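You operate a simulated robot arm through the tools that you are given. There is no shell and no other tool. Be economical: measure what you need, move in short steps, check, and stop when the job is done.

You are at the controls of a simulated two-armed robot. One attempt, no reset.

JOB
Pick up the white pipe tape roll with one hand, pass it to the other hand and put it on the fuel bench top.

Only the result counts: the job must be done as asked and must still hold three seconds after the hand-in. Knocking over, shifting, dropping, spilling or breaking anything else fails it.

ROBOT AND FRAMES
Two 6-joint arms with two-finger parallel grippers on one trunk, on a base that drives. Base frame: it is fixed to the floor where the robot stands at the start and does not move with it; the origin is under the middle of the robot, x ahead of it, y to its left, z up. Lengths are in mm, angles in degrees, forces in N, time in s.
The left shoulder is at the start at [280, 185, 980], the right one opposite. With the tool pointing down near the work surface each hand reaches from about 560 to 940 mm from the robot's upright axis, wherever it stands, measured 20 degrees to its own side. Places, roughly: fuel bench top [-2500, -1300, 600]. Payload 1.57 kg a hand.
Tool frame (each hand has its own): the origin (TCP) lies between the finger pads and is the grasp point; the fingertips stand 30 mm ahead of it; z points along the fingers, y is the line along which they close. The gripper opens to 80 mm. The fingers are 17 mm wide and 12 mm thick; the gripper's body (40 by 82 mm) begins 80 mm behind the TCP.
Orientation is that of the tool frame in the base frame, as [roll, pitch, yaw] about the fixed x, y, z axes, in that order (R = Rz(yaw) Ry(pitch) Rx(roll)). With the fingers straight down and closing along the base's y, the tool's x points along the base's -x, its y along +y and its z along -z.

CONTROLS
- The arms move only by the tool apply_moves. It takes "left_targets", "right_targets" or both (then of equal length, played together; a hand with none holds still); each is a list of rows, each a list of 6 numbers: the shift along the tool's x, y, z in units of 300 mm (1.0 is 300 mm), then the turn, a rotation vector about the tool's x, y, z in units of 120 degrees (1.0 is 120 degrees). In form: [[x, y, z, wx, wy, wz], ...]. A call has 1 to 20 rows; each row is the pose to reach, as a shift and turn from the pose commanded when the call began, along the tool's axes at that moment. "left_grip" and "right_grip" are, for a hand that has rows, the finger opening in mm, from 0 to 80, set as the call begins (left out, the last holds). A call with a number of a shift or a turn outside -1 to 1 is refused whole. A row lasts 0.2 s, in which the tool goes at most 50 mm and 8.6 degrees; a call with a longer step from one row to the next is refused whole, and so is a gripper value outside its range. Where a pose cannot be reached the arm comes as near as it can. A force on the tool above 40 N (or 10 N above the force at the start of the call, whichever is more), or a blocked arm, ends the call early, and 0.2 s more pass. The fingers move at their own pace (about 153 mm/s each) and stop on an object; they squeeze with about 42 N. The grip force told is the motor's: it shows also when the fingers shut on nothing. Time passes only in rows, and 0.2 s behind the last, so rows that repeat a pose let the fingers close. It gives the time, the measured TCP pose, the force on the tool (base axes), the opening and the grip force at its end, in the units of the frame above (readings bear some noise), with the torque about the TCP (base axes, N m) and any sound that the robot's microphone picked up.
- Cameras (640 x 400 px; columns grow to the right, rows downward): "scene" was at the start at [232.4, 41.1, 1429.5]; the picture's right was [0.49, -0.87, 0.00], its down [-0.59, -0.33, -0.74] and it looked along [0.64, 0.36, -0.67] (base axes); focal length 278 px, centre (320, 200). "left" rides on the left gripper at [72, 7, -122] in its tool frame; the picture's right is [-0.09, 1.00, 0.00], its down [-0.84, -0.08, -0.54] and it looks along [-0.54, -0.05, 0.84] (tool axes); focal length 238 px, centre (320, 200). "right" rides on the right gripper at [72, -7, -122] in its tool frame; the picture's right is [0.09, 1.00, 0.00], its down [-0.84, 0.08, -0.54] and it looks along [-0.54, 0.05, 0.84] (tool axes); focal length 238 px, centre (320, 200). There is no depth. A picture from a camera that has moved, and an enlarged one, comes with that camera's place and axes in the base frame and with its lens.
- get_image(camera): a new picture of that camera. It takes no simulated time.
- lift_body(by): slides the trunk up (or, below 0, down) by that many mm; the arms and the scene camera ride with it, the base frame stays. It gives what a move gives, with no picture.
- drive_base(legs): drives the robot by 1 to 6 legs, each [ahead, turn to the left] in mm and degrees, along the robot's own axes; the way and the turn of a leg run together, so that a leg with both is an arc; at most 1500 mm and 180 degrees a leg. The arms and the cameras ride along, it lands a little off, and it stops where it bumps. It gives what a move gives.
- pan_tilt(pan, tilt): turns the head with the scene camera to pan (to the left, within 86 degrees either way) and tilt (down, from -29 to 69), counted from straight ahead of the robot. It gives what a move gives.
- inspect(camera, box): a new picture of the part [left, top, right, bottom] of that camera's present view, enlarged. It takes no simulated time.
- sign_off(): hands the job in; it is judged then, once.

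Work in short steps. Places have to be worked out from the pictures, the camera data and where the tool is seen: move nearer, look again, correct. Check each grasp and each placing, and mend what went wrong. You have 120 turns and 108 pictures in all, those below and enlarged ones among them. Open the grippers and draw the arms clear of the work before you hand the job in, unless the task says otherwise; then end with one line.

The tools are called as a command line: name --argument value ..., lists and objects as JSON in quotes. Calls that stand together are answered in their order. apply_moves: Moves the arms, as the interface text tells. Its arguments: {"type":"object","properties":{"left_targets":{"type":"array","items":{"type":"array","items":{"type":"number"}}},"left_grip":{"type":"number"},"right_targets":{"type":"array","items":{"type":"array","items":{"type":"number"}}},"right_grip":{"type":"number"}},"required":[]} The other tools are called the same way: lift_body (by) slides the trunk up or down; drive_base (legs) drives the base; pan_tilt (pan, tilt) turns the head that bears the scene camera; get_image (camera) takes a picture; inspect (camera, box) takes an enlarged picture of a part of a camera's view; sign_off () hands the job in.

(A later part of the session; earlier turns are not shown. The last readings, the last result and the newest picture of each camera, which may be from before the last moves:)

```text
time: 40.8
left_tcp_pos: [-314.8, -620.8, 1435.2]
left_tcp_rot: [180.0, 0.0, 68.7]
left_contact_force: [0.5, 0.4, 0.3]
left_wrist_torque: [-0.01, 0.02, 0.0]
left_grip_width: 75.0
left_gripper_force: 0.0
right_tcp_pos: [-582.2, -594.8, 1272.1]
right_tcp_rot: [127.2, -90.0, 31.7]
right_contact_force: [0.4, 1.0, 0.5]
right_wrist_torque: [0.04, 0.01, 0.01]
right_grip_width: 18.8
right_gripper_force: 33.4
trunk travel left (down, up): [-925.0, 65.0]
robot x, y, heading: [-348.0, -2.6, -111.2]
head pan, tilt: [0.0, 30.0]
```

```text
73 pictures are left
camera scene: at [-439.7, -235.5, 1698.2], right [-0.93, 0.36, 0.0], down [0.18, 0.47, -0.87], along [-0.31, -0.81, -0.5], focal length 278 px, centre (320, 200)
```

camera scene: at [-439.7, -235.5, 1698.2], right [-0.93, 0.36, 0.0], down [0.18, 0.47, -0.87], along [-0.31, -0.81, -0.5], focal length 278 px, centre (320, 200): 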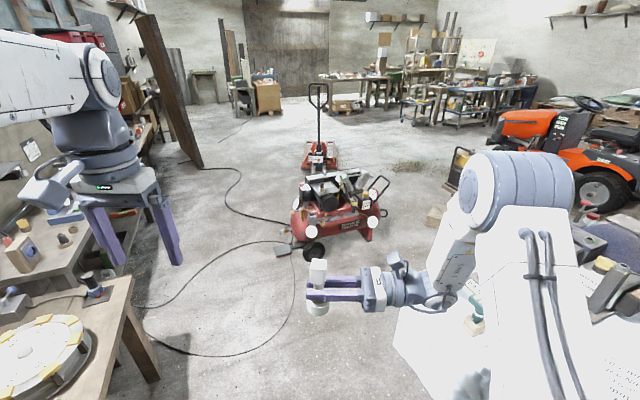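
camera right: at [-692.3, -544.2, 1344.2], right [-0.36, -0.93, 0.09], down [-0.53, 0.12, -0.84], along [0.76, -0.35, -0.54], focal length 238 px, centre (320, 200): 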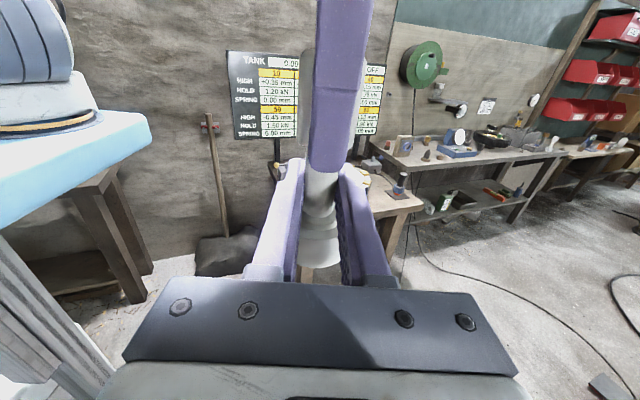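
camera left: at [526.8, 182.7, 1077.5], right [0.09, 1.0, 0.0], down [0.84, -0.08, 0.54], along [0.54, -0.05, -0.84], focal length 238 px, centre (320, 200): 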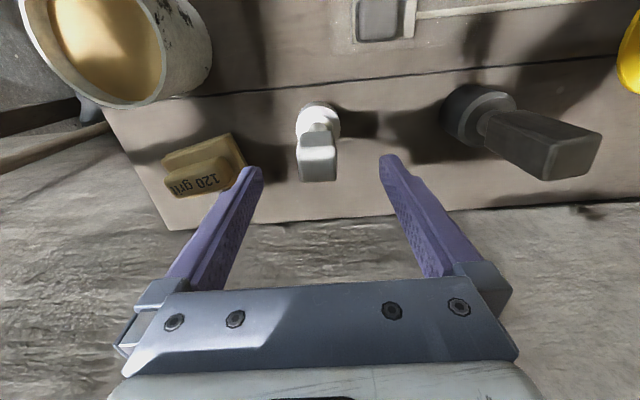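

Handover done. Now I turn the right hand about the vertical so it points forward (for placing over the bench's near edge), moving it ahead of the right shoulder.

apply_moves --right_targets '[[0, 0.05, -0.05, -0.06, 0, 0], [0, 0.1, -0.1, -0.12, 0, 0], [0, 0.15, -0.15, -0.18, 0, 0], [0, 0.2, -0.2, -0.24, 0, 0], [0, 0.25, -0.25, -0.3, 0, 0], [0, 0.3, -0.3, -0.36, 0, 0], [0, 0.35, -0.35, -0.42, 0, 0], [0, 0.4, -0.4, -0.48, 0, 0], [0, 0.45, -0.45, -0.54, 0, 0], [0, 0.5, -0.5, -0.6, 0, 0], [0, 0.55, -0.54, -0.66, 0, 0], [0, 0.58, -0.58, -0.72, 0, 0], [0, 0.6, -0.58, -0.75, 0, 0], [0, 0.6, -0.58, -0.75, 0, 0]]'

get_image --camera "scene"

get_image --camera "right"

```text
time: 43.8
left_tcp_pos: [-313.0, -620.9, 1435.2]
left_tcp_rot: [180.0, 0.0, 68.6]
left_contact_force: [0.3, 0.3, 0.0]
left_wrist_torque: [-0.02, 0.03, 0.01]
left_grip_width: 75.1
left_gripper_force: 0.1
right_tcp_pos: [-838.0, -675.3, 1273.6]
right_tcp_rot: [64.3, -89.9, 10.7]
right_contact_force: [0.6, 0.4, -0.8]
right_wrist_torque: [0.03, 0.0, 0.0]
right_grip_width: 18.8
right_gripper_force: 33.2
right hand out of reach, approached as far as the arm can: row 12, 13, 14
trunk travel left (down, up): [-925.0, 65.0]
robot x, y, heading: [-349.6, -0.1, -111.1]
head pan, tilt: [0.0, 30.0]
```

```text
72 pictures are left
camera scene: at [-439.3, -235.8, 1698.2], right [-0.93, 0.36, 0.0], down [0.18, 0.47, -0.87], along [-0.31, -0.81, -0.5], focal length 278 px, centre (320, 200)
```

scene: 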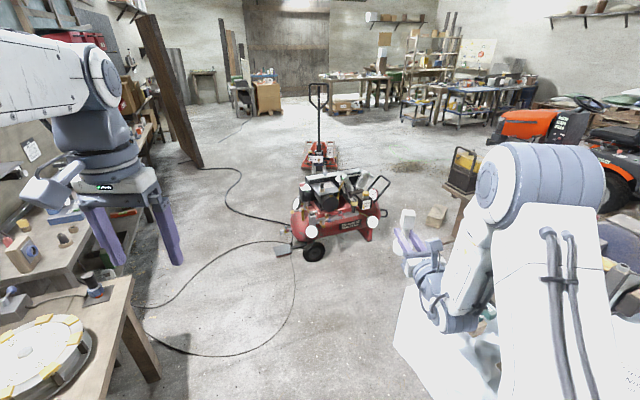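

```text
71 pictures are left
camera right: at [-799.7, -559.4, 1345.0], right [-0.96, 0.26, 0.09], down [0.07, 0.54, -0.84], along [-0.27, -0.8, -0.54], focal length 238 px, centre (320, 200)
```

right: 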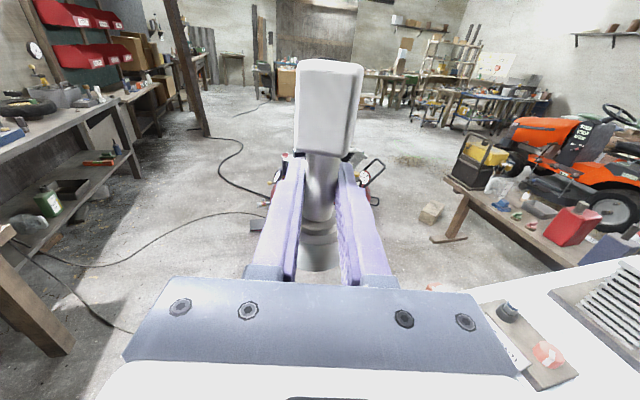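

The roll is now held forward. I zoom the right camera on the fuel bench to pick a free spot along its near edge.

inspect --camera "right" --box '[420, 110, 640, 290]'

```text
2.22 times, centred on (530, 200) of right
camera zoom: at [-799.7, -559.4, 1345.0], right [-0.96, 0.26, 0.09], down [0.07, 0.54, -0.84], along [-0.27, -0.8, -0.54], focal length 530 px, centre (-147, 200)
```

zoom: 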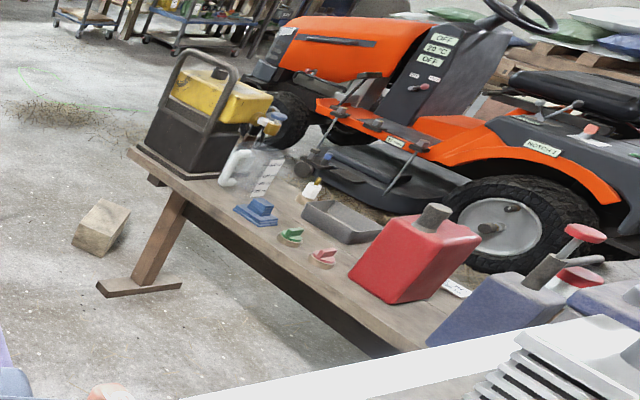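

Free spot chosen: about [-2255, -1565] between the black caddy and the blue stamp, near edge x≈-2190. I drive the first leg to about [-800, -1250], between table corner and hose, with arms high.

drive_base --legs '[[0, 1.2], [900, 0]]'

get_image --camera "scene"

get_image --camera "right"

```text
time: 48.9
left_tcp_pos: [-620.0, -1459.9, 1435.2]
left_tcp_rot: [180.0, 0.1, 69.2]
left_contact_force: [-0.1, 0.1, -0.1]
left_wrist_torque: [0.01, 0.04, 0.0]
left_grip_width: 75.0
left_gripper_force: 0.0
right_tcp_pos: [-1143.3, -1520.6, 1272.9]
right_tcp_rot: [63.7, -89.9, 12.0]
right_contact_force: [0.2, -0.8, -0.2]
right_wrist_torque: [0.03, 0.01, 0.02]
right_grip_width: 18.9
right_gripper_force: 32.4
trunk travel left (down, up): [-925.0, 65.0]
robot x, y, heading: [-660.5, -839.6, -110.7]
head pan, tilt: [0.0, 30.0]
```

```text
69 pictures are left
camera scene: at [-748.5, -1076.8, 1698.2], right [-0.94, 0.35, 0.0], down [0.18, 0.47, -0.87], along [-0.3, -0.81, -0.5], focal length 278 px, centre (320, 200)
```

scene: 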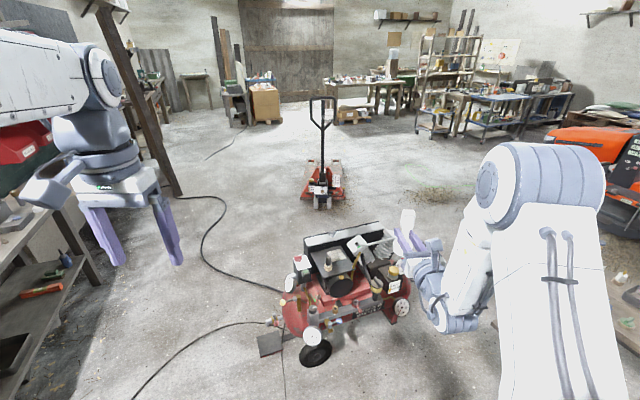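

```text
68 pictures are left
camera right: at [-1105.5, -1403.9, 1344.9], right [-0.96, 0.25, 0.09], down [0.06, 0.54, -0.84], along [-0.26, -0.8, -0.54], focal length 238 px, centre (320, 200)
```

right: 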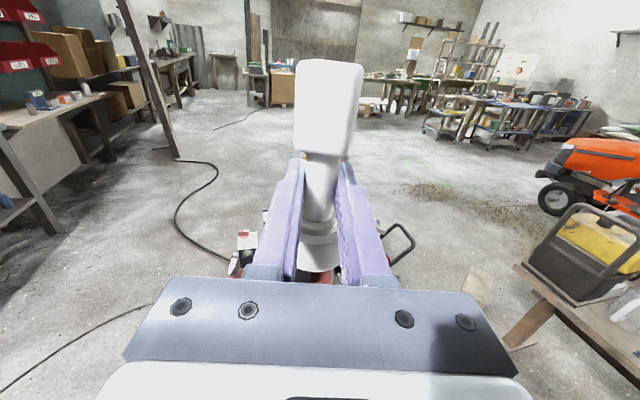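

The way is open; the compressor's front is at y≈-2000. I look right to confirm where the table corner is before passing it.

pan_tilt --pan -75 --tilt 45

get_image --camera "scene"

```text
time: 50.3
left_tcp_pos: [-620.0, -1460.9, 1435.5]
left_tcp_rot: [-179.9, 0.1, 69.2]
left_contact_force: [-0.1, -1.2, -0.2]
left_wrist_torque: [0.01, 0.0, -0.01]
left_grip_width: 75.1
left_gripper_force: 0.1
right_tcp_pos: [-1142.5, -1520.5, 1273.3]
right_tcp_rot: [68.0, -89.9, 7.5]
right_contact_force: [0.5, -0.7, 0.1]
right_wrist_torque: [-0.01, 0.0, 0.0]
right_grip_width: 18.5
right_gripper_force: 32.9
trunk travel left (down, up): [-925.0, 65.0]
robot x, y, heading: [-654.9, -842.7, -110.7]
head pan, tilt: [-75.0, 45.0]
```

```text
67 pictures are left
camera scene: at [-797.7, -984.3, 1675.6], right [0.1, 1.0, 0.0], down [0.7, -0.07, -0.71], along [-0.7, 0.07, -0.71], focal length 278 px, centre (320, 200)
```

scene: 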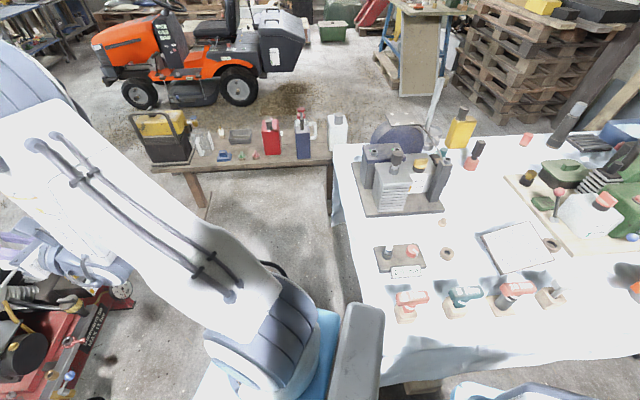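

Table south edge is at y≈-770, so there is ample room; bench items confirmed, spot [-2260, -1565] is free. I drive ahead, turn to the west and approach in part.

drive_base --legs '[[700, 0], [0, -62.3], [350, 0]]'

pan_tilt --pan 10 --tilt 40

get_image --camera "scene"

get_image --camera "right"

```text
time: 58.8
left_tcp_pos: [-1794.5, -1836.0, 1434.5]
left_tcp_rot: [-180.0, 0.1, 5.7]
left_contact_force: [0.3, 0.5, -0.2]
left_wrist_torque: [-0.03, 0.03, 0.03]
left_grip_width: 75.1
left_gripper_force: 0.1
right_tcp_pos: [-2081.7, -1394.2, 1273.7]
right_tcp_rot: [67.9, -89.9, -55.8]
right_contact_force: [-0.2, 0.0, -0.5]
right_wrist_torque: [-0.01, -0.02, -0.02]
right_grip_width: 18.6
right_gripper_force: 32.9
trunk travel left (down, up): [-925.0, 65.0]
robot x, y, heading: [-1255.9, -1526.1, -174.1]
head pan, tilt: [-75.0, 45.0]
```

```text
time: 60.3
left_tcp_pos: [-1793.9, -1836.3, 1434.8]
left_tcp_rot: [180.0, 0.0, 5.8]
left_contact_force: [-0.2, 0.0, -0.6]
left_wrist_torque: [-0.04, 0.02, -0.01]
left_grip_width: 74.9
left_gripper_force: 0.0
right_tcp_pos: [-2081.2, -1394.8, 1272.7]
right_tcp_rot: [74.2, -90.0, -62.1]
right_contact_force: [-0.1, 0.4, -0.2]
right_wrist_torque: [0.02, 0.0, -0.01]
right_grip_width: 18.7
right_gripper_force: 32.5
trunk travel left (down, up): [-925.0, 65.0]
robot x, y, heading: [-1260.8, -1524.2, -174.1]
head pan, tilt: [10.0, 40.0]
```

```text
66 pictures are left
camera scene: at [-1500.6, -1564.0, 1682.9], right [-0.27, 0.96, 0.0], down [0.62, 0.18, -0.77], along [-0.74, -0.21, -0.64], focal length 278 px, centre (320, 200)
```

scene: 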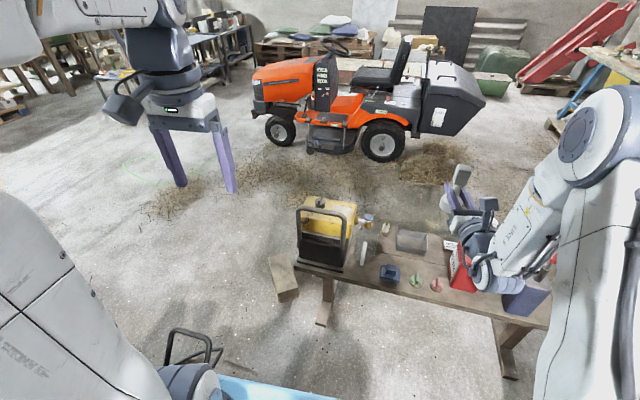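

```text
65 pictures are left
camera right: at [-1960.1, -1375.5, 1344.9], right [-0.21, 0.97, 0.09], down [0.51, 0.19, -0.84], along [-0.83, -0.13, -0.54], focal length 238 px, centre (320, 200)
```

right: 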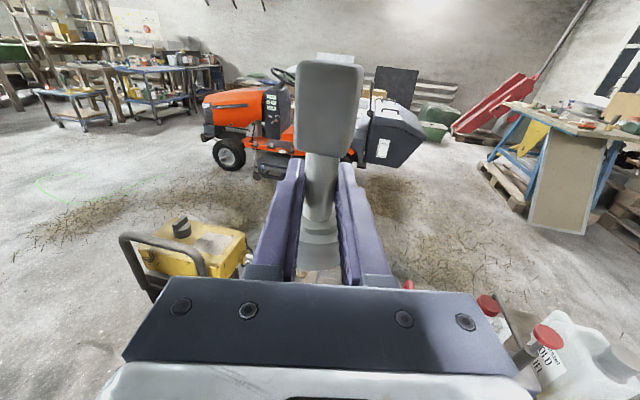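

I zoom on the bench top for the exact gaps.

inspect --camera "scene" --box '[280, 190, 480, 330]'

```text
2.86 times, centred on (380, 260) of scene
camera zoom: at [-1500.6, -1564.0, 1682.9], right [-0.27, 0.96, 0.0], down [0.62, 0.18, -0.77], along [-0.74, -0.21, -0.64], focal length 795 px, centre (149, 29)
```

zoom: 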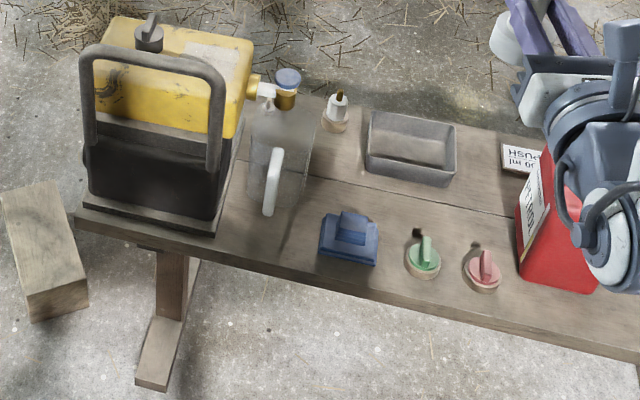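

The best gap is in front of the jug, between caddy and blue stamp, at about [-2303, -1590], with the edge at x≈-2262. I turn left 8° so the hand aims at it from outside the bench, then lower the trunk part way.

drive_base --legs '[[0, 8]]'

lift_body --by -300

get_image --camera "scene"

get_image --camera "right"

get_image --camera "left"

```text
time: 61.4
left_tcp_pos: [-1743.7, -1910.0, 1435.7]
left_tcp_rot: [180.0, 0.0, 14.0]
left_contact_force: [-0.3, -0.5, 0.1]
left_wrist_torque: [0.0, 0.02, 0.03]
left_grip_width: 75.1
left_gripper_force: 0.2
right_tcp_pos: [-2092.0, -1513.5, 1273.2]
right_tcp_rot: [78.4, -89.9, -58.2]
right_contact_force: [0.6, 0.5, 0.9]
right_wrist_torque: [0.0, -0.01, 0.01]
right_grip_width: 18.4
right_gripper_force: 32.9
trunk travel left (down, up): [-925.0, 65.0]
robot x, y, heading: [-1256.7, -1525.3, -165.7]
head pan, tilt: [10.0, 40.0]
```

```text
time: 64.4
left_tcp_pos: [-1743.4, -1908.1, 1134.7]
left_tcp_rot: [-180.0, 0.0, 14.0]
left_contact_force: [0.2, 0.3, -1.1]
left_wrist_torque: [-0.02, -0.03, 0.01]
left_grip_width: 74.8
left_gripper_force: 0.0
right_tcp_pos: [-2091.3, -1512.5, 972.1]
right_tcp_rot: [78.5, -90.0, -58.2]
right_contact_force: [0.2, 0.5, 0.0]
right_wrist_torque: [-0.03, -0.01, 0.0]
right_grip_width: 18.5
right_gripper_force: 33.0
trunk travel left (down, up): [-625.0, 365.0]
robot x, y, heading: [-1259.4, -1524.3, -165.8]
head pan, tilt: [10.0, 40.0]
```

```text
63 pictures are left
camera scene: at [-1492.5, -1598.0, 1382.9], right [-0.41, 0.91, 0.0], down [0.59, 0.26, -0.77], along [-0.7, -0.31, -0.64], focal length 278 px, centre (320, 200)
```

scene: 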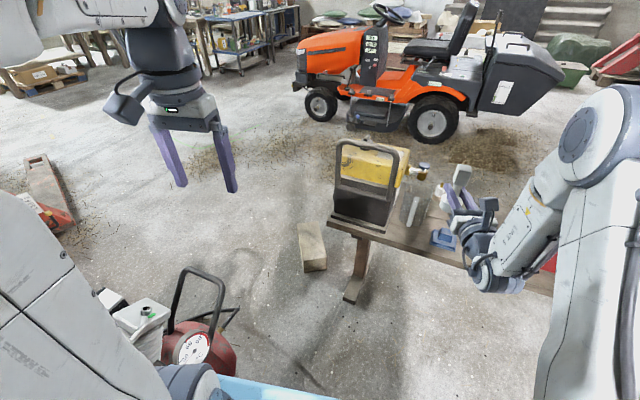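

```text
62 pictures are left
camera right: at [-1974.1, -1477.2, 1045.0], right [-0.34, 0.93, 0.09], down [0.48, 0.26, -0.84], along [-0.81, -0.24, -0.54], focal length 238 px, centre (320, 200)
```

right: 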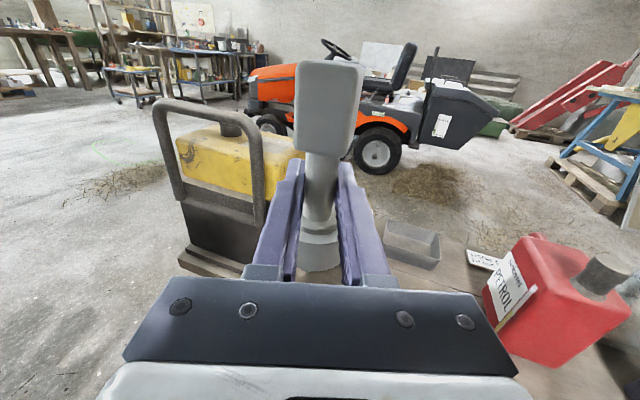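

```text
61 pictures are left
camera left: at [-1672.2, -1898.1, 1257.4], right [0.15, -0.99, 0.0], down [-0.83, -0.13, 0.54], along [-0.54, -0.08, -0.84], focal length 238 px, centre (320, 200)
```

left: 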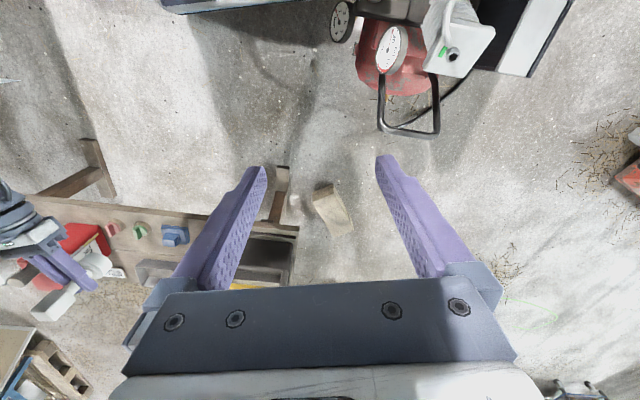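

Everything is clear. I lower 200 mm more, still short of the bench, and look at the gap closely.

lift_body --by -200

get_image --camera "scene"

get_image --camera "right"

get_image --camera "left"

```text
time: 66.5
left_tcp_pos: [-1743.4, -1909.6, 935.7]
left_tcp_rot: [180.0, 0.0, 14.0]
left_contact_force: [-0.1, -0.3, 0.4]
left_wrist_torque: [-0.02, 0.0, 0.0]
left_grip_width: 75.0
left_gripper_force: 0.0
right_tcp_pos: [-2091.1, -1513.5, 773.3]
right_tcp_rot: [-102.9, -90.0, 122.9]
right_contact_force: [0.0, 0.3, 0.7]
right_wrist_torque: [0.0, 0.01, 0.02]
right_grip_width: 18.4
right_gripper_force: 32.9
trunk travel left (down, up): [-425.0, 565.0]
robot x, y, heading: [-1257.8, -1526.3, -165.9]
head pan, tilt: [10.0, 40.0]
```

```text
60 pictures are left
camera scene: at [-1492.5, -1598.0, 1182.9], right [-0.41, 0.91, 0.0], down [0.59, 0.26, -0.77], along [-0.7, -0.31, -0.64], focal length 278 px, centre (320, 200)
```

scene: 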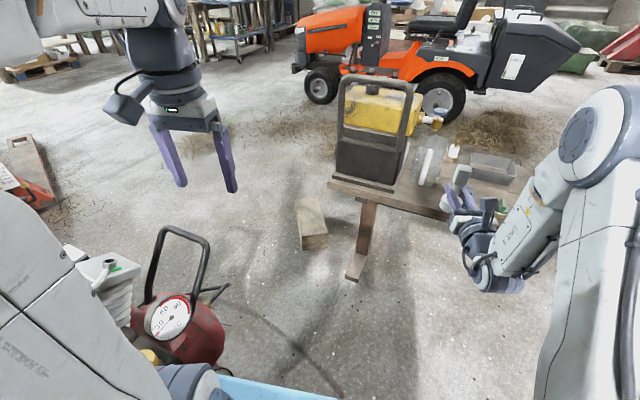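

```text
59 pictures are left
camera right: at [-1974.1, -1477.2, 845.0], right [-0.34, 0.93, 0.09], down [0.48, 0.26, -0.84], along [-0.81, -0.24, -0.54], focal length 238 px, centre (320, 200)
```

right: 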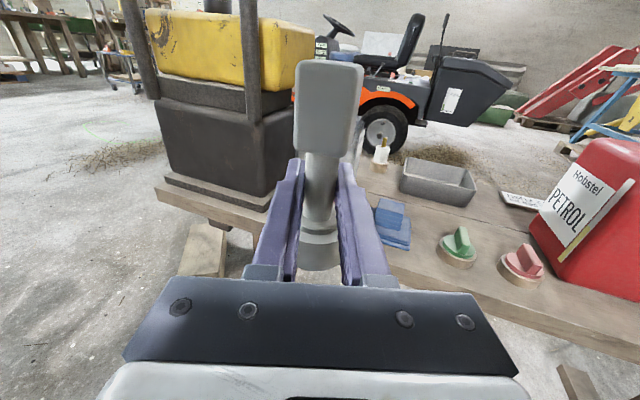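

```text
58 pictures are left
camera left: at [-1672.2, -1898.1, 1057.4], right [0.15, -0.99, 0.0], down [-0.83, -0.13, 0.54], along [-0.54, -0.08, -0.84], focal length 238 px, centre (320, 200)
```

left: 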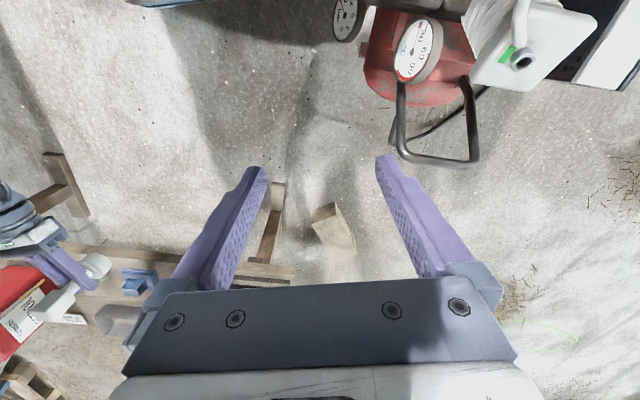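

Bench height confirmed ≈600 with its edge at x≈-2243; the gap runs y≈-1650…-1475 with the jug behind x≈-2366. Target centre [-2298, -1562]. I drive 150 mm ahead at this height (roll base ≈120 mm above the bench).

drive_base --legs '[[150, 0]]'

get_image --camera "right"

get_image --camera "left"

get_image --camera "scene"

```text
time: 67.9
left_tcp_pos: [-1890.5, -1945.6, 934.9]
left_tcp_rot: [179.9, 0.0, 14.0]
left_contact_force: [-0.5, -0.5, 0.5]
left_wrist_torque: [0.02, -0.03, 0.02]
left_grip_width: 75.0
left_gripper_force: 0.0
right_tcp_pos: [-2237.7, -1548.8, 772.6]
right_tcp_rot: [86.4, -90.0, -66.3]
right_contact_force: [0.1, -0.5, -0.5]
right_wrist_torque: [0.02, 0.01, 0.03]
right_grip_width: 18.4
right_gripper_force: 32.8
trunk travel left (down, up): [-425.0, 565.0]
robot x, y, heading: [-1405.0, -1559.1, -165.8]
head pan, tilt: [10.0, 40.0]
```

```text
57 pictures are left
camera right: at [-2120.0, -1513.7, 844.9], right [-0.34, 0.93, 0.09], down [0.48, 0.26, -0.84], along [-0.81, -0.24, -0.54], focal length 238 px, centre (320, 200)
```

right: 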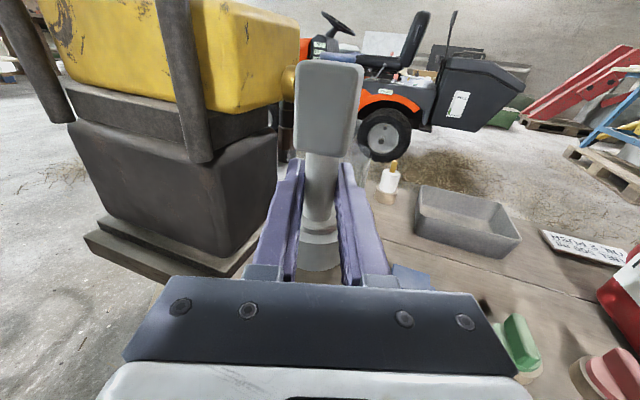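

```text
56 pictures are left
camera left: at [-1818.1, -1934.7, 1057.3], right [0.15, -0.99, 0.0], down [-0.83, -0.13, 0.54], along [-0.54, -0.08, -0.84], focal length 238 px, centre (320, 200)
```

left: 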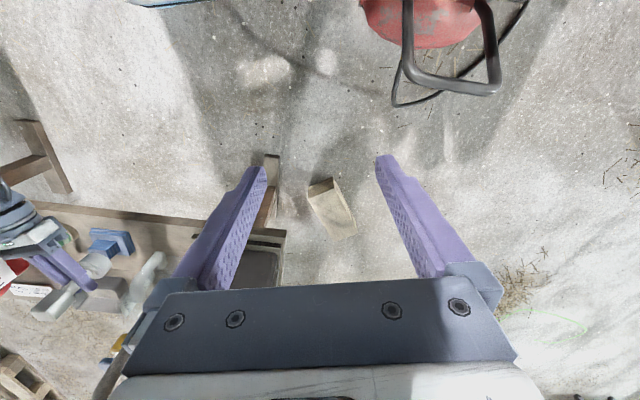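

```text
55 pictures are left
camera scene: at [-1638.3, -1634.6, 1182.9], right [-0.41, 0.91, 0.0], down [0.59, 0.26, -0.77], along [-0.7, -0.31, -0.64], focal length 278 px, centre (320, 200)
```

scene: 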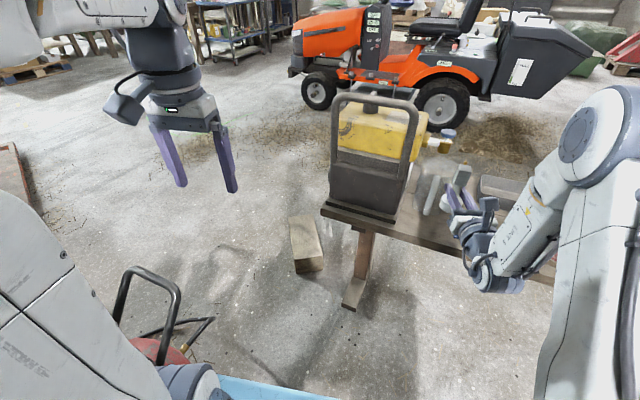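

The left hand's camera sees the bench and the roll from above; I enlarge that, and the scene view, to check the roll's position against the jug, caddy and stamp.

inspect --camera "left" --box '[0, 180, 240, 330]'

inspect --camera "scene" --box '[320, 110, 560, 270]'

```text
2.67 times, centred on (120, 255) of left
camera zoom: at [-1818.1, -1934.7, 1057.3], right [0.15, -0.99, 0.0], down [-0.83, -0.13, 0.54], along [-0.54, -0.08, -0.84], focal length 636 px, centre (853, 53)
```

zoom: 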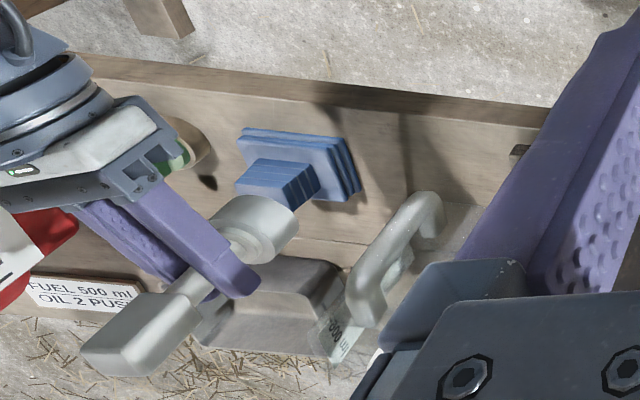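

```text
2.50 times, centred on (440, 190) of scene
camera zoom: at [-1638.3, -1634.6, 1182.9], right [-0.41, 0.91, 0.0], down [0.59, 0.26, -0.77], along [-0.7, -0.31, -0.64], focal length 696 px, centre (20, 225)
```

zoom: 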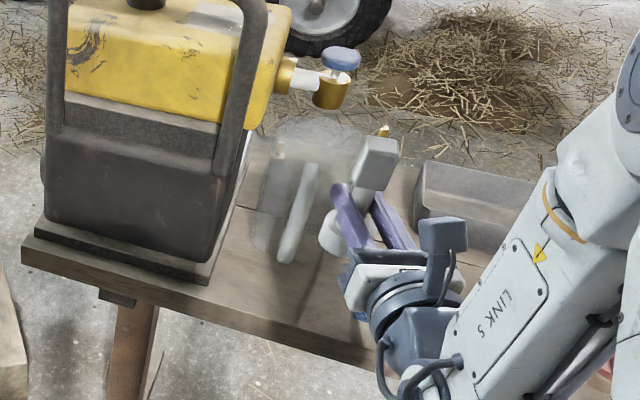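

Cross-checking the views: stamp's left edge y≈-1510, jug handle ≈[-2330,-1595], bench edge x≈-2240. New target is [-2283, -1550]. I shift the right hand 36 mm forward and 14 mm sideways, then lower 75 mm with the trunk.

apply_moves --right_targets '[[0, 0.02, 0.05, 0, 0, 0], [0, 0.047, 0.121, 0, 0, 0], [0, 0.047, 0.121, 0, 0, 0]]'

lift_body --by -75

inspect --camera "left" --box '[0, 180, 240, 330]'

inspect --camera "scene" --box '[320, 110, 560, 270]'

get_image --camera "right"

```text
time: 68.7
left_tcp_pos: [-1890.4, -1945.8, 935.8]
left_tcp_rot: [-179.9, 0.0, 14.0]
left_contact_force: [1.3, 0.3, -0.6]
left_wrist_torque: [0.04, 0.0, 0.02]
left_grip_width: 75.0
left_gripper_force: 0.1
right_tcp_pos: [-2277.0, -1549.4, 771.3]
right_tcp_rot: [-91.4, -90.0, 111.6]
right_contact_force: [-0.3, -0.1, -0.2]
right_wrist_torque: [0.0, -0.03, 0.01]
right_grip_width: 18.6
right_gripper_force: 32.8
trunk travel left (down, up): [-425.0, 565.0]
robot x, y, heading: [-1405.5, -1561.4, -166.0]
head pan, tilt: [10.0, 40.0]
```

```text
time: 69.8
left_tcp_pos: [-1890.0, -1945.8, 859.8]
left_tcp_rot: [-180.0, 0.0, 14.0]
left_contact_force: [-0.7, 0.3, 0.2]
left_wrist_torque: [-0.02, -0.01, -0.04]
left_grip_width: 74.8
left_gripper_force: 0.0
right_tcp_pos: [-2276.0, -1549.4, 697.2]
right_tcp_rot: [82.0, -90.0, -61.9]
right_contact_force: [0.3, 0.1, -0.3]
right_wrist_torque: [0.01, 0.01, 0.01]
right_grip_width: 18.5
right_gripper_force: 32.8
trunk travel left (down, up): [-350.0, 640.0]
robot x, y, heading: [-1404.6, -1564.5, -165.8]
head pan, tilt: [10.0, 40.0]
```

```text
2.67 times, centred on (120, 255) of left
camera zoom: at [-1818.1, -1934.7, 982.3], right [0.15, -0.99, 0.0], down [-0.83, -0.13, 0.54], along [-0.54, -0.08, -0.84], focal length 636 px, centre (853, 53)
```

zoom: 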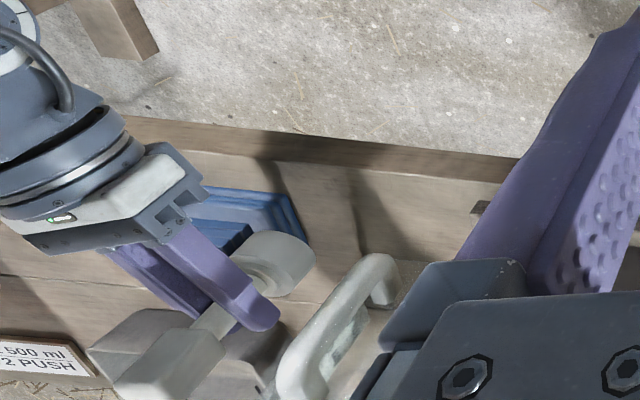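

```text
2.50 times, centred on (440, 190) of scene
camera zoom: at [-1638.3, -1634.6, 1107.9], right [-0.41, 0.91, 0.0], down [0.59, 0.26, -0.77], along [-0.7, -0.31, -0.64], focal length 696 px, centre (20, 225)
```

zoom: 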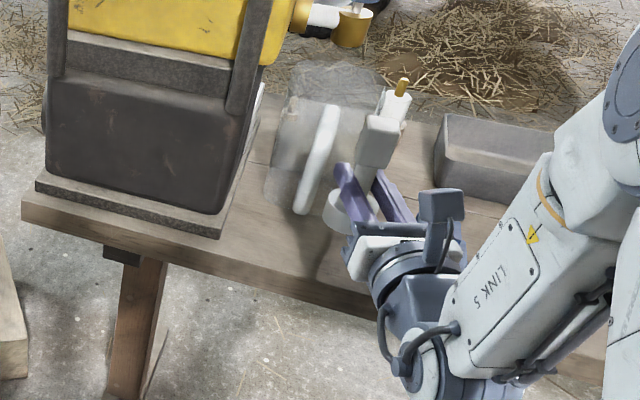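

```text
50 pictures are left
camera right: at [-2159.7, -1513.7, 768.9], right [-0.34, 0.93, 0.09], down [0.48, 0.26, -0.84], along [-0.81, -0.24, -0.54], focal length 238 px, centre (320, 200)
```

right: 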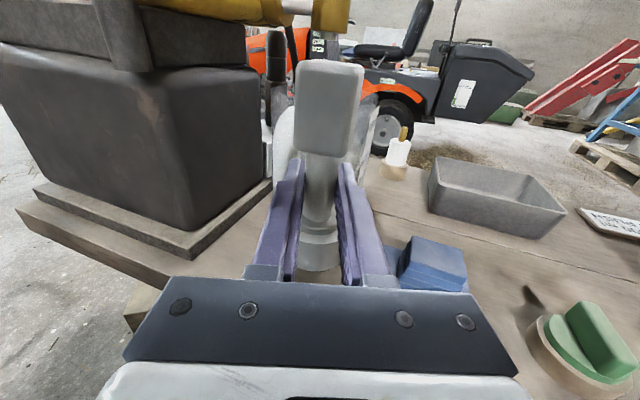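

If lowered here, the roll would land nearly against the stamp. I shift 22 mm toward the caddy side (the jug handle stays ≈45 mm away) and check again.

apply_moves --right_targets '[[0, -0.03, 0.015, 0, 0, 0], [0, -0.066, 0.034, 0, 0, 0], [0, -0.066, 0.034, 0, 0, 0]]'

lift_body --by -25

inspect --camera "left" --box '[0, 180, 240, 330]'

inspect --camera "scene" --box '[380, 130, 520, 230]'

inspect --camera "right" --box '[220, 140, 480, 300]'

```text
time: 70.6
left_tcp_pos: [-1889.5, -1945.4, 859.9]
left_tcp_rot: [180.0, 0.0, 14.0]
left_contact_force: [-0.4, 0.4, 0.4]
left_wrist_torque: [0.01, 0.03, 0.0]
left_grip_width: 74.9
left_gripper_force: 0.0
right_tcp_pos: [-2279.7, -1560.1, 698.6]
right_tcp_rot: [126.4, -89.9, -105.5]
right_contact_force: [0.7, -0.2, 0.6]
right_wrist_torque: [-0.03, 0.0, -0.01]
right_grip_width: 18.2
right_gripper_force: 32.4
right hand out of reach, approached as far as the arm can: row 2, 3
trunk travel left (down, up): [-350.0, 640.0]
robot x, y, heading: [-1407.3, -1562.5, -166.0]
head pan, tilt: [10.0, 40.0]
```

```text
time: 71.3
left_tcp_pos: [-1890.4, -1946.2, 835.3]
left_tcp_rot: [-180.0, 0.0, 14.1]
left_contact_force: [-0.4, -0.2, 0.5]
left_wrist_torque: [-0.03, 0.0, -0.02]
left_grip_width: 75.1
left_gripper_force: 0.0
right_tcp_pos: [-2280.2, -1559.5, 673.5]
right_tcp_rot: [122.7, -89.9, -102.0]
right_contact_force: [-0.1, 1.0, -0.4]
right_wrist_torque: [0.02, 0.02, 0.01]
right_grip_width: 18.6
right_gripper_force: 32.6
trunk travel left (down, up): [-325.0, 665.0]
robot x, y, heading: [-1402.7, -1559.2, -165.7]
head pan, tilt: [10.0, 40.0]
```

```text
2.67 times, centred on (120, 255) of left
camera zoom: at [-1818.1, -1934.7, 957.3], right [0.15, -0.99, 0.0], down [-0.83, -0.13, 0.54], along [-0.54, -0.08, -0.84], focal length 636 px, centre (853, 53)
```

zoom: 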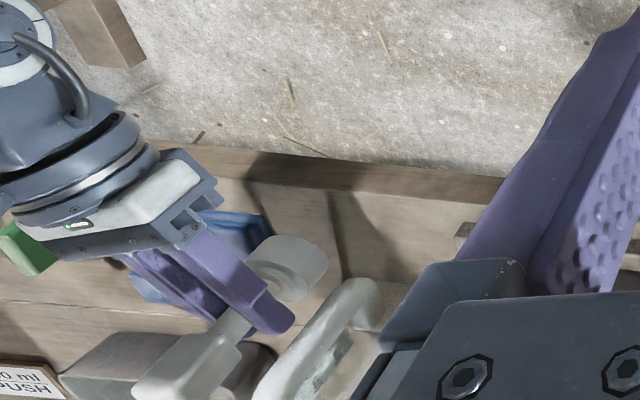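

```text
4.00 times, centred on (450, 180) of scene
camera zoom: at [-1638.3, -1634.6, 1082.9], right [-0.41, 0.91, 0.0], down [0.59, 0.26, -0.77], along [-0.7, -0.31, -0.64], focal length 1113 px, centre (-200, 280)
```

zoom: 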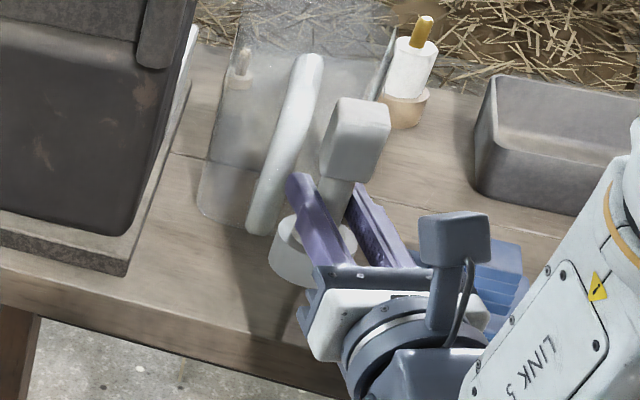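

```text
2.46 times, centred on (350, 220) of right
camera zoom: at [-2162.4, -1522.8, 745.0], right [-0.35, 0.93, 0.09], down [0.48, 0.27, -0.84], along [-0.8, -0.25, -0.54], focal length 587 px, centre (246, 151)
```

zoom: 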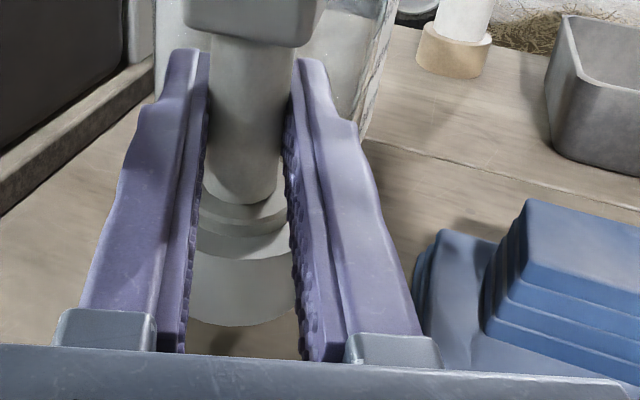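

Gaps look fine: ≈12 mm to the stamp, ≈13 mm from disc to bench edge, more to the jug handle. I lower by the trunk in small steps, watching the force.

lift_body --by -12

inspect --camera "scene" --box '[380, 130, 520, 230]'

inspect --camera "left" --box '[40, 190, 200, 310]'

```text
time: 71.9
left_tcp_pos: [-1890.3, -1945.4, 822.4]
left_tcp_rot: [180.0, 0.1, 13.9]
left_contact_force: [-0.4, 1.0, 0.1]
left_wrist_torque: [0.0, -0.01, 0.01]
left_grip_width: 74.8
left_gripper_force: 0.0
right_tcp_pos: [-2278.7, -1559.5, 661.4]
right_tcp_rot: [123.3, -89.9, -102.7]
right_contact_force: [-0.1, 1.2, -0.8]
right_wrist_torque: [-0.03, 0.0, 0.01]
right_grip_width: 18.6
right_gripper_force: 33.0
trunk travel left (down, up): [-313.0, 677.0]
robot x, y, heading: [-1405.9, -1563.1, -165.7]
head pan, tilt: [10.0, 40.0]
```

```text
4.00 times, centred on (450, 180) of scene
camera zoom: at [-1638.3, -1634.6, 1070.9], right [-0.41, 0.91, 0.0], down [0.59, 0.26, -0.77], along [-0.7, -0.31, -0.64], focal length 1113 px, centre (-200, 280)
```

zoom: 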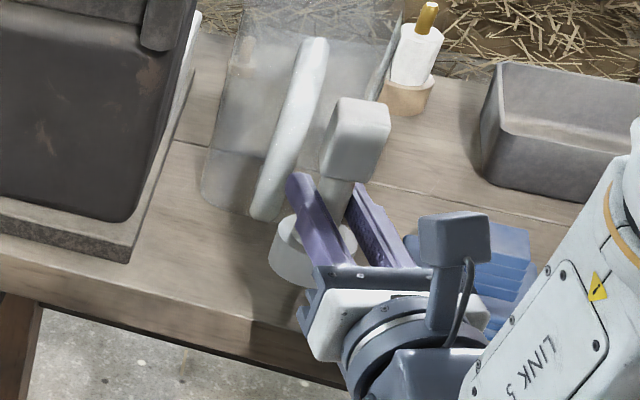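

```text
3.33 times, centred on (120, 250) of left
camera zoom: at [-1818.1, -1934.7, 945.3], right [0.15, -0.99, 0.0], down [-0.83, -0.13, 0.54], along [-0.54, -0.08, -0.84], focal length 794 px, centre (987, 33)
```

zoom: 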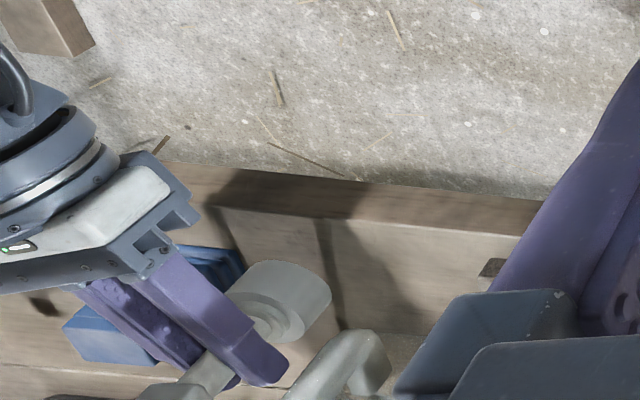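

Still clear above the bench. I lower in 4–5 mm steps until contact shows.

lift_body --by -5

lift_body --by -3

inspect --camera "left" --box '[80, 230, 160, 290]'

```text
time: 72.5
left_tcp_pos: [-1890.3, -1944.2, 818.3]
left_tcp_rot: [180.0, -0.2, 14.0]
left_contact_force: [-0.5, 0.1, -1.0]
left_wrist_torque: [0.02, 0.01, -0.02]
left_grip_width: 75.0
left_gripper_force: 0.0
right_tcp_pos: [-2279.3, -1559.8, 654.9]
right_tcp_rot: [122.8, -89.9, -102.1]
right_contact_force: [0.1, 0.0, -0.9]
right_wrist_torque: [0.0, -0.03, -0.02]
right_grip_width: 18.5
right_gripper_force: 32.9
trunk travel left (down, up): [-308.0, 682.0]
robot x, y, heading: [-1402.2, -1557.4, -165.8]
head pan, tilt: [10.0, 40.0]
```

```text
time: 73.0
left_tcp_pos: [-1890.1, -1947.0, 815.4]
left_tcp_rot: [180.0, -0.1, 14.0]
left_contact_force: [0.1, -0.9, 0.3]
left_wrist_torque: [-0.01, -0.02, -0.01]
left_grip_width: 75.0
left_gripper_force: 0.0
right_tcp_pos: [-2280.4, -1560.4, 652.5]
right_tcp_rot: [122.6, -89.8, -101.8]
right_contact_force: [0.0, 0.9, 0.1]
right_wrist_torque: [-0.01, -0.01, 0.01]
right_grip_width: 18.9
right_gripper_force: 32.9
trunk travel left (down, up): [-305.0, 685.0]
robot x, y, heading: [-1400.7, -1559.1, -165.9]
head pan, tilt: [10.0, 40.0]
```

```text
6.67 times, centred on (120, 260) of left
camera zoom: at [-1818.1, -1934.7, 937.3], right [0.15, -0.99, 0.0], down [-0.83, -0.13, 0.54], along [-0.54, -0.08, -0.84], focal length 1589 px, centre (1653, -200)
```

zoom: 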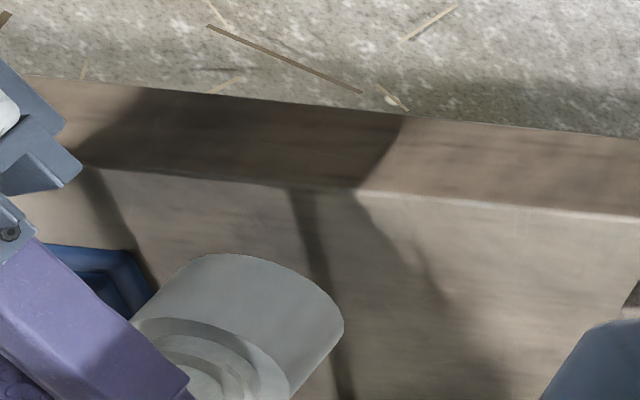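

No contact yet; I continue down.

lift_body --by -3

lift_body --by -3

inspect --camera "left" --box '[80, 230, 160, 290]'

```text
time: 73.5
left_tcp_pos: [-1890.3, -1945.8, 812.0]
left_tcp_rot: [180.0, 0.0, 13.9]
left_contact_force: [0.2, 0.4, 0.1]
left_wrist_torque: [0.0, 0.03, -0.01]
left_grip_width: 74.9
left_gripper_force: 0.1
right_tcp_pos: [-2279.6, -1558.8, 649.8]
right_tcp_rot: [122.9, -89.9, -101.9]
right_contact_force: [0.5, 0.5, -0.3]
right_wrist_torque: [-0.04, -0.02, 0.01]
right_grip_width: 18.5
right_gripper_force: 33.3
trunk travel left (down, up): [-302.0, 688.0]
robot x, y, heading: [-1405.9, -1561.7, -165.9]
head pan, tilt: [10.0, 40.0]
```

```text
time: 74.0
left_tcp_pos: [-1890.4, -1945.5, 808.3]
left_tcp_rot: [-180.0, 0.0, 14.0]
left_contact_force: [-0.4, 0.6, -0.6]
left_wrist_torque: [-0.02, 0.0, 0.02]
left_grip_width: 75.1
left_gripper_force: 0.0
right_tcp_pos: [-2279.4, -1558.9, 646.9]
right_tcp_rot: [122.0, -89.9, -101.2]
right_contact_force: [-0.2, 1.2, -1.1]
right_wrist_torque: [-0.01, 0.0, 0.01]
right_grip_width: 18.6
right_gripper_force: 32.7
trunk travel left (down, up): [-299.0, 691.0]
robot x, y, heading: [-1402.8, -1559.9, -166.0]
head pan, tilt: [10.0, 40.0]
```

```text
6.67 times, centred on (120, 260) of left
camera zoom: at [-1818.1, -1934.7, 931.3], right [0.15, -0.99, 0.0], down [-0.83, -0.13, 0.54], along [-0.54, -0.08, -0.84], focal length 1589 px, centre (1653, -200)
```

zoom: 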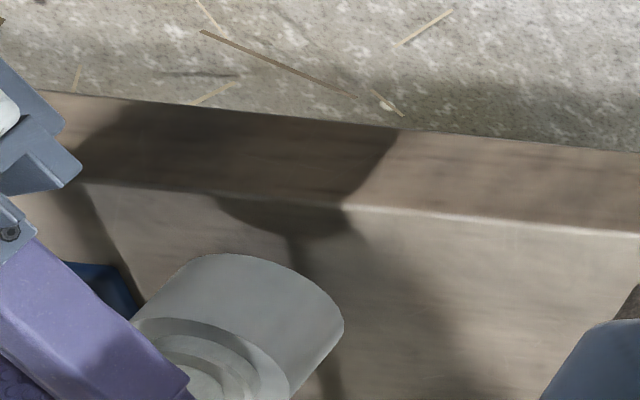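

The disc will rest about 10–15 mm inside the edge; I'd like a bit more, so I drive 10 mm ahead (jug handle still ~35 mm off), then go on down.

drive_base --legs '[[10, 0]]'

lift_body --by -3

lift_body --by -3

inspect --camera "left" --box '[60, 220, 180, 310]'

inspect --camera "scene" --box '[380, 130, 520, 230]'

```text
time: 74.8
left_tcp_pos: [-1899.7, -1947.9, 809.1]
left_tcp_rot: [180.0, 0.0, 13.9]
left_contact_force: [0.0, -0.4, -0.1]
left_wrist_torque: [-0.01, 0.01, -0.03]
left_grip_width: 74.9
left_gripper_force: 0.0
right_tcp_pos: [-2289.4, -1563.4, 647.0]
right_tcp_rot: [125.5, -89.9, -104.8]
right_contact_force: [-0.1, 0.3, 0.0]
right_wrist_torque: [-0.03, 0.01, -0.02]
right_grip_width: 18.3
right_gripper_force: 32.8
trunk travel left (down, up): [-299.0, 691.0]
robot x, y, heading: [-1415.4, -1564.1, -165.7]
head pan, tilt: [10.0, 40.0]
```

```text
time: 75.3
left_tcp_pos: [-1900.3, -1947.8, 806.2]
left_tcp_rot: [-180.0, 0.0, 14.0]
left_contact_force: [0.2, 0.4, -0.8]
left_wrist_torque: [0.04, -0.01, -0.02]
left_grip_width: 75.0
left_gripper_force: 0.1
right_tcp_pos: [-2288.8, -1560.9, 643.8]
right_tcp_rot: [133.5, -89.9, -112.8]
right_contact_force: [0.5, 0.1, 0.8]
right_wrist_torque: [0.03, -0.01, 0.01]
right_grip_width: 18.5
right_gripper_force: 33.2
trunk travel left (down, up): [-296.0, 694.0]
robot x, y, heading: [-1415.4, -1564.4, -165.9]
head pan, tilt: [10.0, 40.0]
```

```text
time: 75.8
left_tcp_pos: [-1900.5, -1947.8, 803.2]
left_tcp_rot: [180.0, 0.0, 14.0]
left_contact_force: [-0.1, 0.6, -0.5]
left_wrist_torque: [0.01, -0.03, -0.02]
left_grip_width: 74.9
left_gripper_force: 0.0
right_tcp_pos: [-2289.5, -1562.0, 641.2]
right_tcp_rot: [127.1, -89.9, -106.4]
right_contact_force: [-0.9, -0.5, 0.8]
right_wrist_torque: [0.01, -0.01, -0.01]
right_grip_width: 18.2
right_gripper_force: 33.0
trunk travel left (down, up): [-293.0, 697.0]
robot x, y, heading: [-1415.3, -1562.1, -166.2]
head pan, tilt: [10.0, 40.0]
```

```text
4.44 times, centred on (120, 265) of left
camera zoom: at [-1828.2, -1937.1, 925.3], right [0.15, -0.99, 0.0], down [-0.83, -0.13, 0.54], along [-0.54, -0.08, -0.84], focal length 1059 px, centre (1209, -89)
```

zoom: 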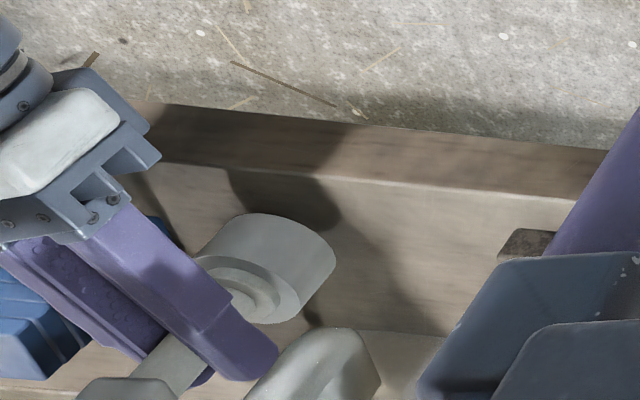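

```text
4.00 times, centred on (450, 180) of scene
camera zoom: at [-1648.4, -1637.0, 1050.9], right [-0.41, 0.91, 0.0], down [0.59, 0.26, -0.77], along [-0.7, -0.31, -0.64], focal length 1113 px, centre (-200, 280)
```

zoom: 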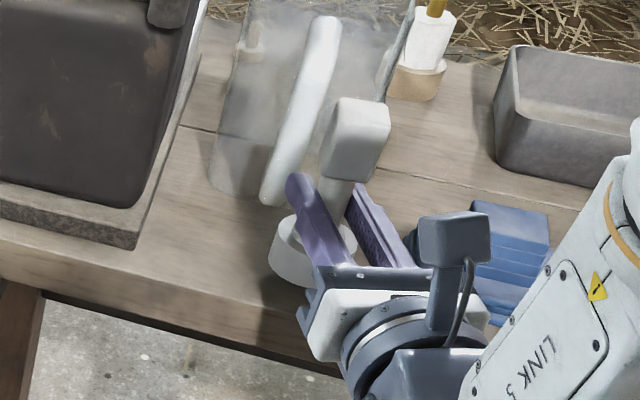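

The shadow closes in on the disc; only a few mm remain. I go on in small steps.

lift_body --by -3

lift_body --by -2

inspect --camera "left" --box '[60, 220, 180, 310]'

```text
time: 76.3
left_tcp_pos: [-1900.5, -1947.8, 800.4]
left_tcp_rot: [-180.0, 0.1, 14.1]
left_contact_force: [0.9, 0.9, 0.2]
left_wrist_torque: [0.01, -0.03, 0.04]
left_grip_width: 75.1
left_gripper_force: 0.1
right_tcp_pos: [-2289.8, -1561.8, 637.4]
right_tcp_rot: [126.8, -89.9, -106.1]
right_contact_force: [0.6, -1.0, 0.0]
right_wrist_torque: [-0.02, 0.0, -0.04]
right_grip_width: 18.6
right_gripper_force: 33.3
trunk travel left (down, up): [-290.0, 700.0]
robot x, y, heading: [-1414.3, -1562.6, -166.0]
head pan, tilt: [10.0, 40.0]
```

```text
time: 76.9
left_tcp_pos: [-1900.7, -1948.6, 799.0]
left_tcp_rot: [180.0, 0.0, 13.9]
left_contact_force: [0.3, -0.2, -1.1]
left_wrist_torque: [0.01, -0.02, 0.01]
left_grip_width: 75.0
left_gripper_force: 0.1
right_tcp_pos: [-2288.9, -1561.6, 635.0]
right_tcp_rot: [127.4, -89.9, -106.5]
right_contact_force: [-0.1, 0.8, -0.3]
right_wrist_torque: [-0.06, 0.0, -0.03]
right_grip_width: 18.4
right_gripper_force: 32.9
trunk travel left (down, up): [-288.0, 702.0]
robot x, y, heading: [-1415.4, -1563.3, -166.0]
head pan, tilt: [10.0, 40.0]
```

```text
4.44 times, centred on (120, 265) of left
camera zoom: at [-1828.2, -1937.1, 920.3], right [0.15, -0.99, 0.0], down [-0.83, -0.13, 0.54], along [-0.54, -0.08, -0.84], focal length 1059 px, centre (1209, -89)
```

zoom: 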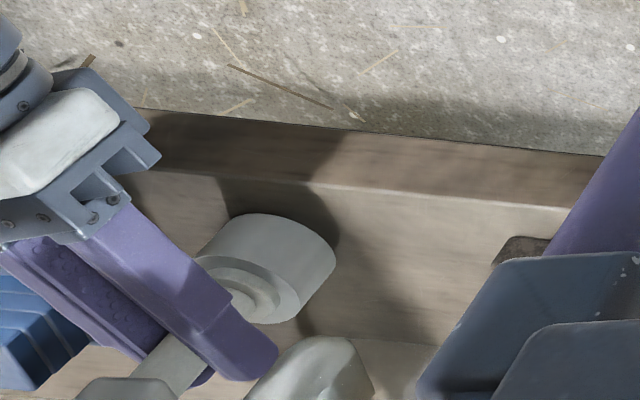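

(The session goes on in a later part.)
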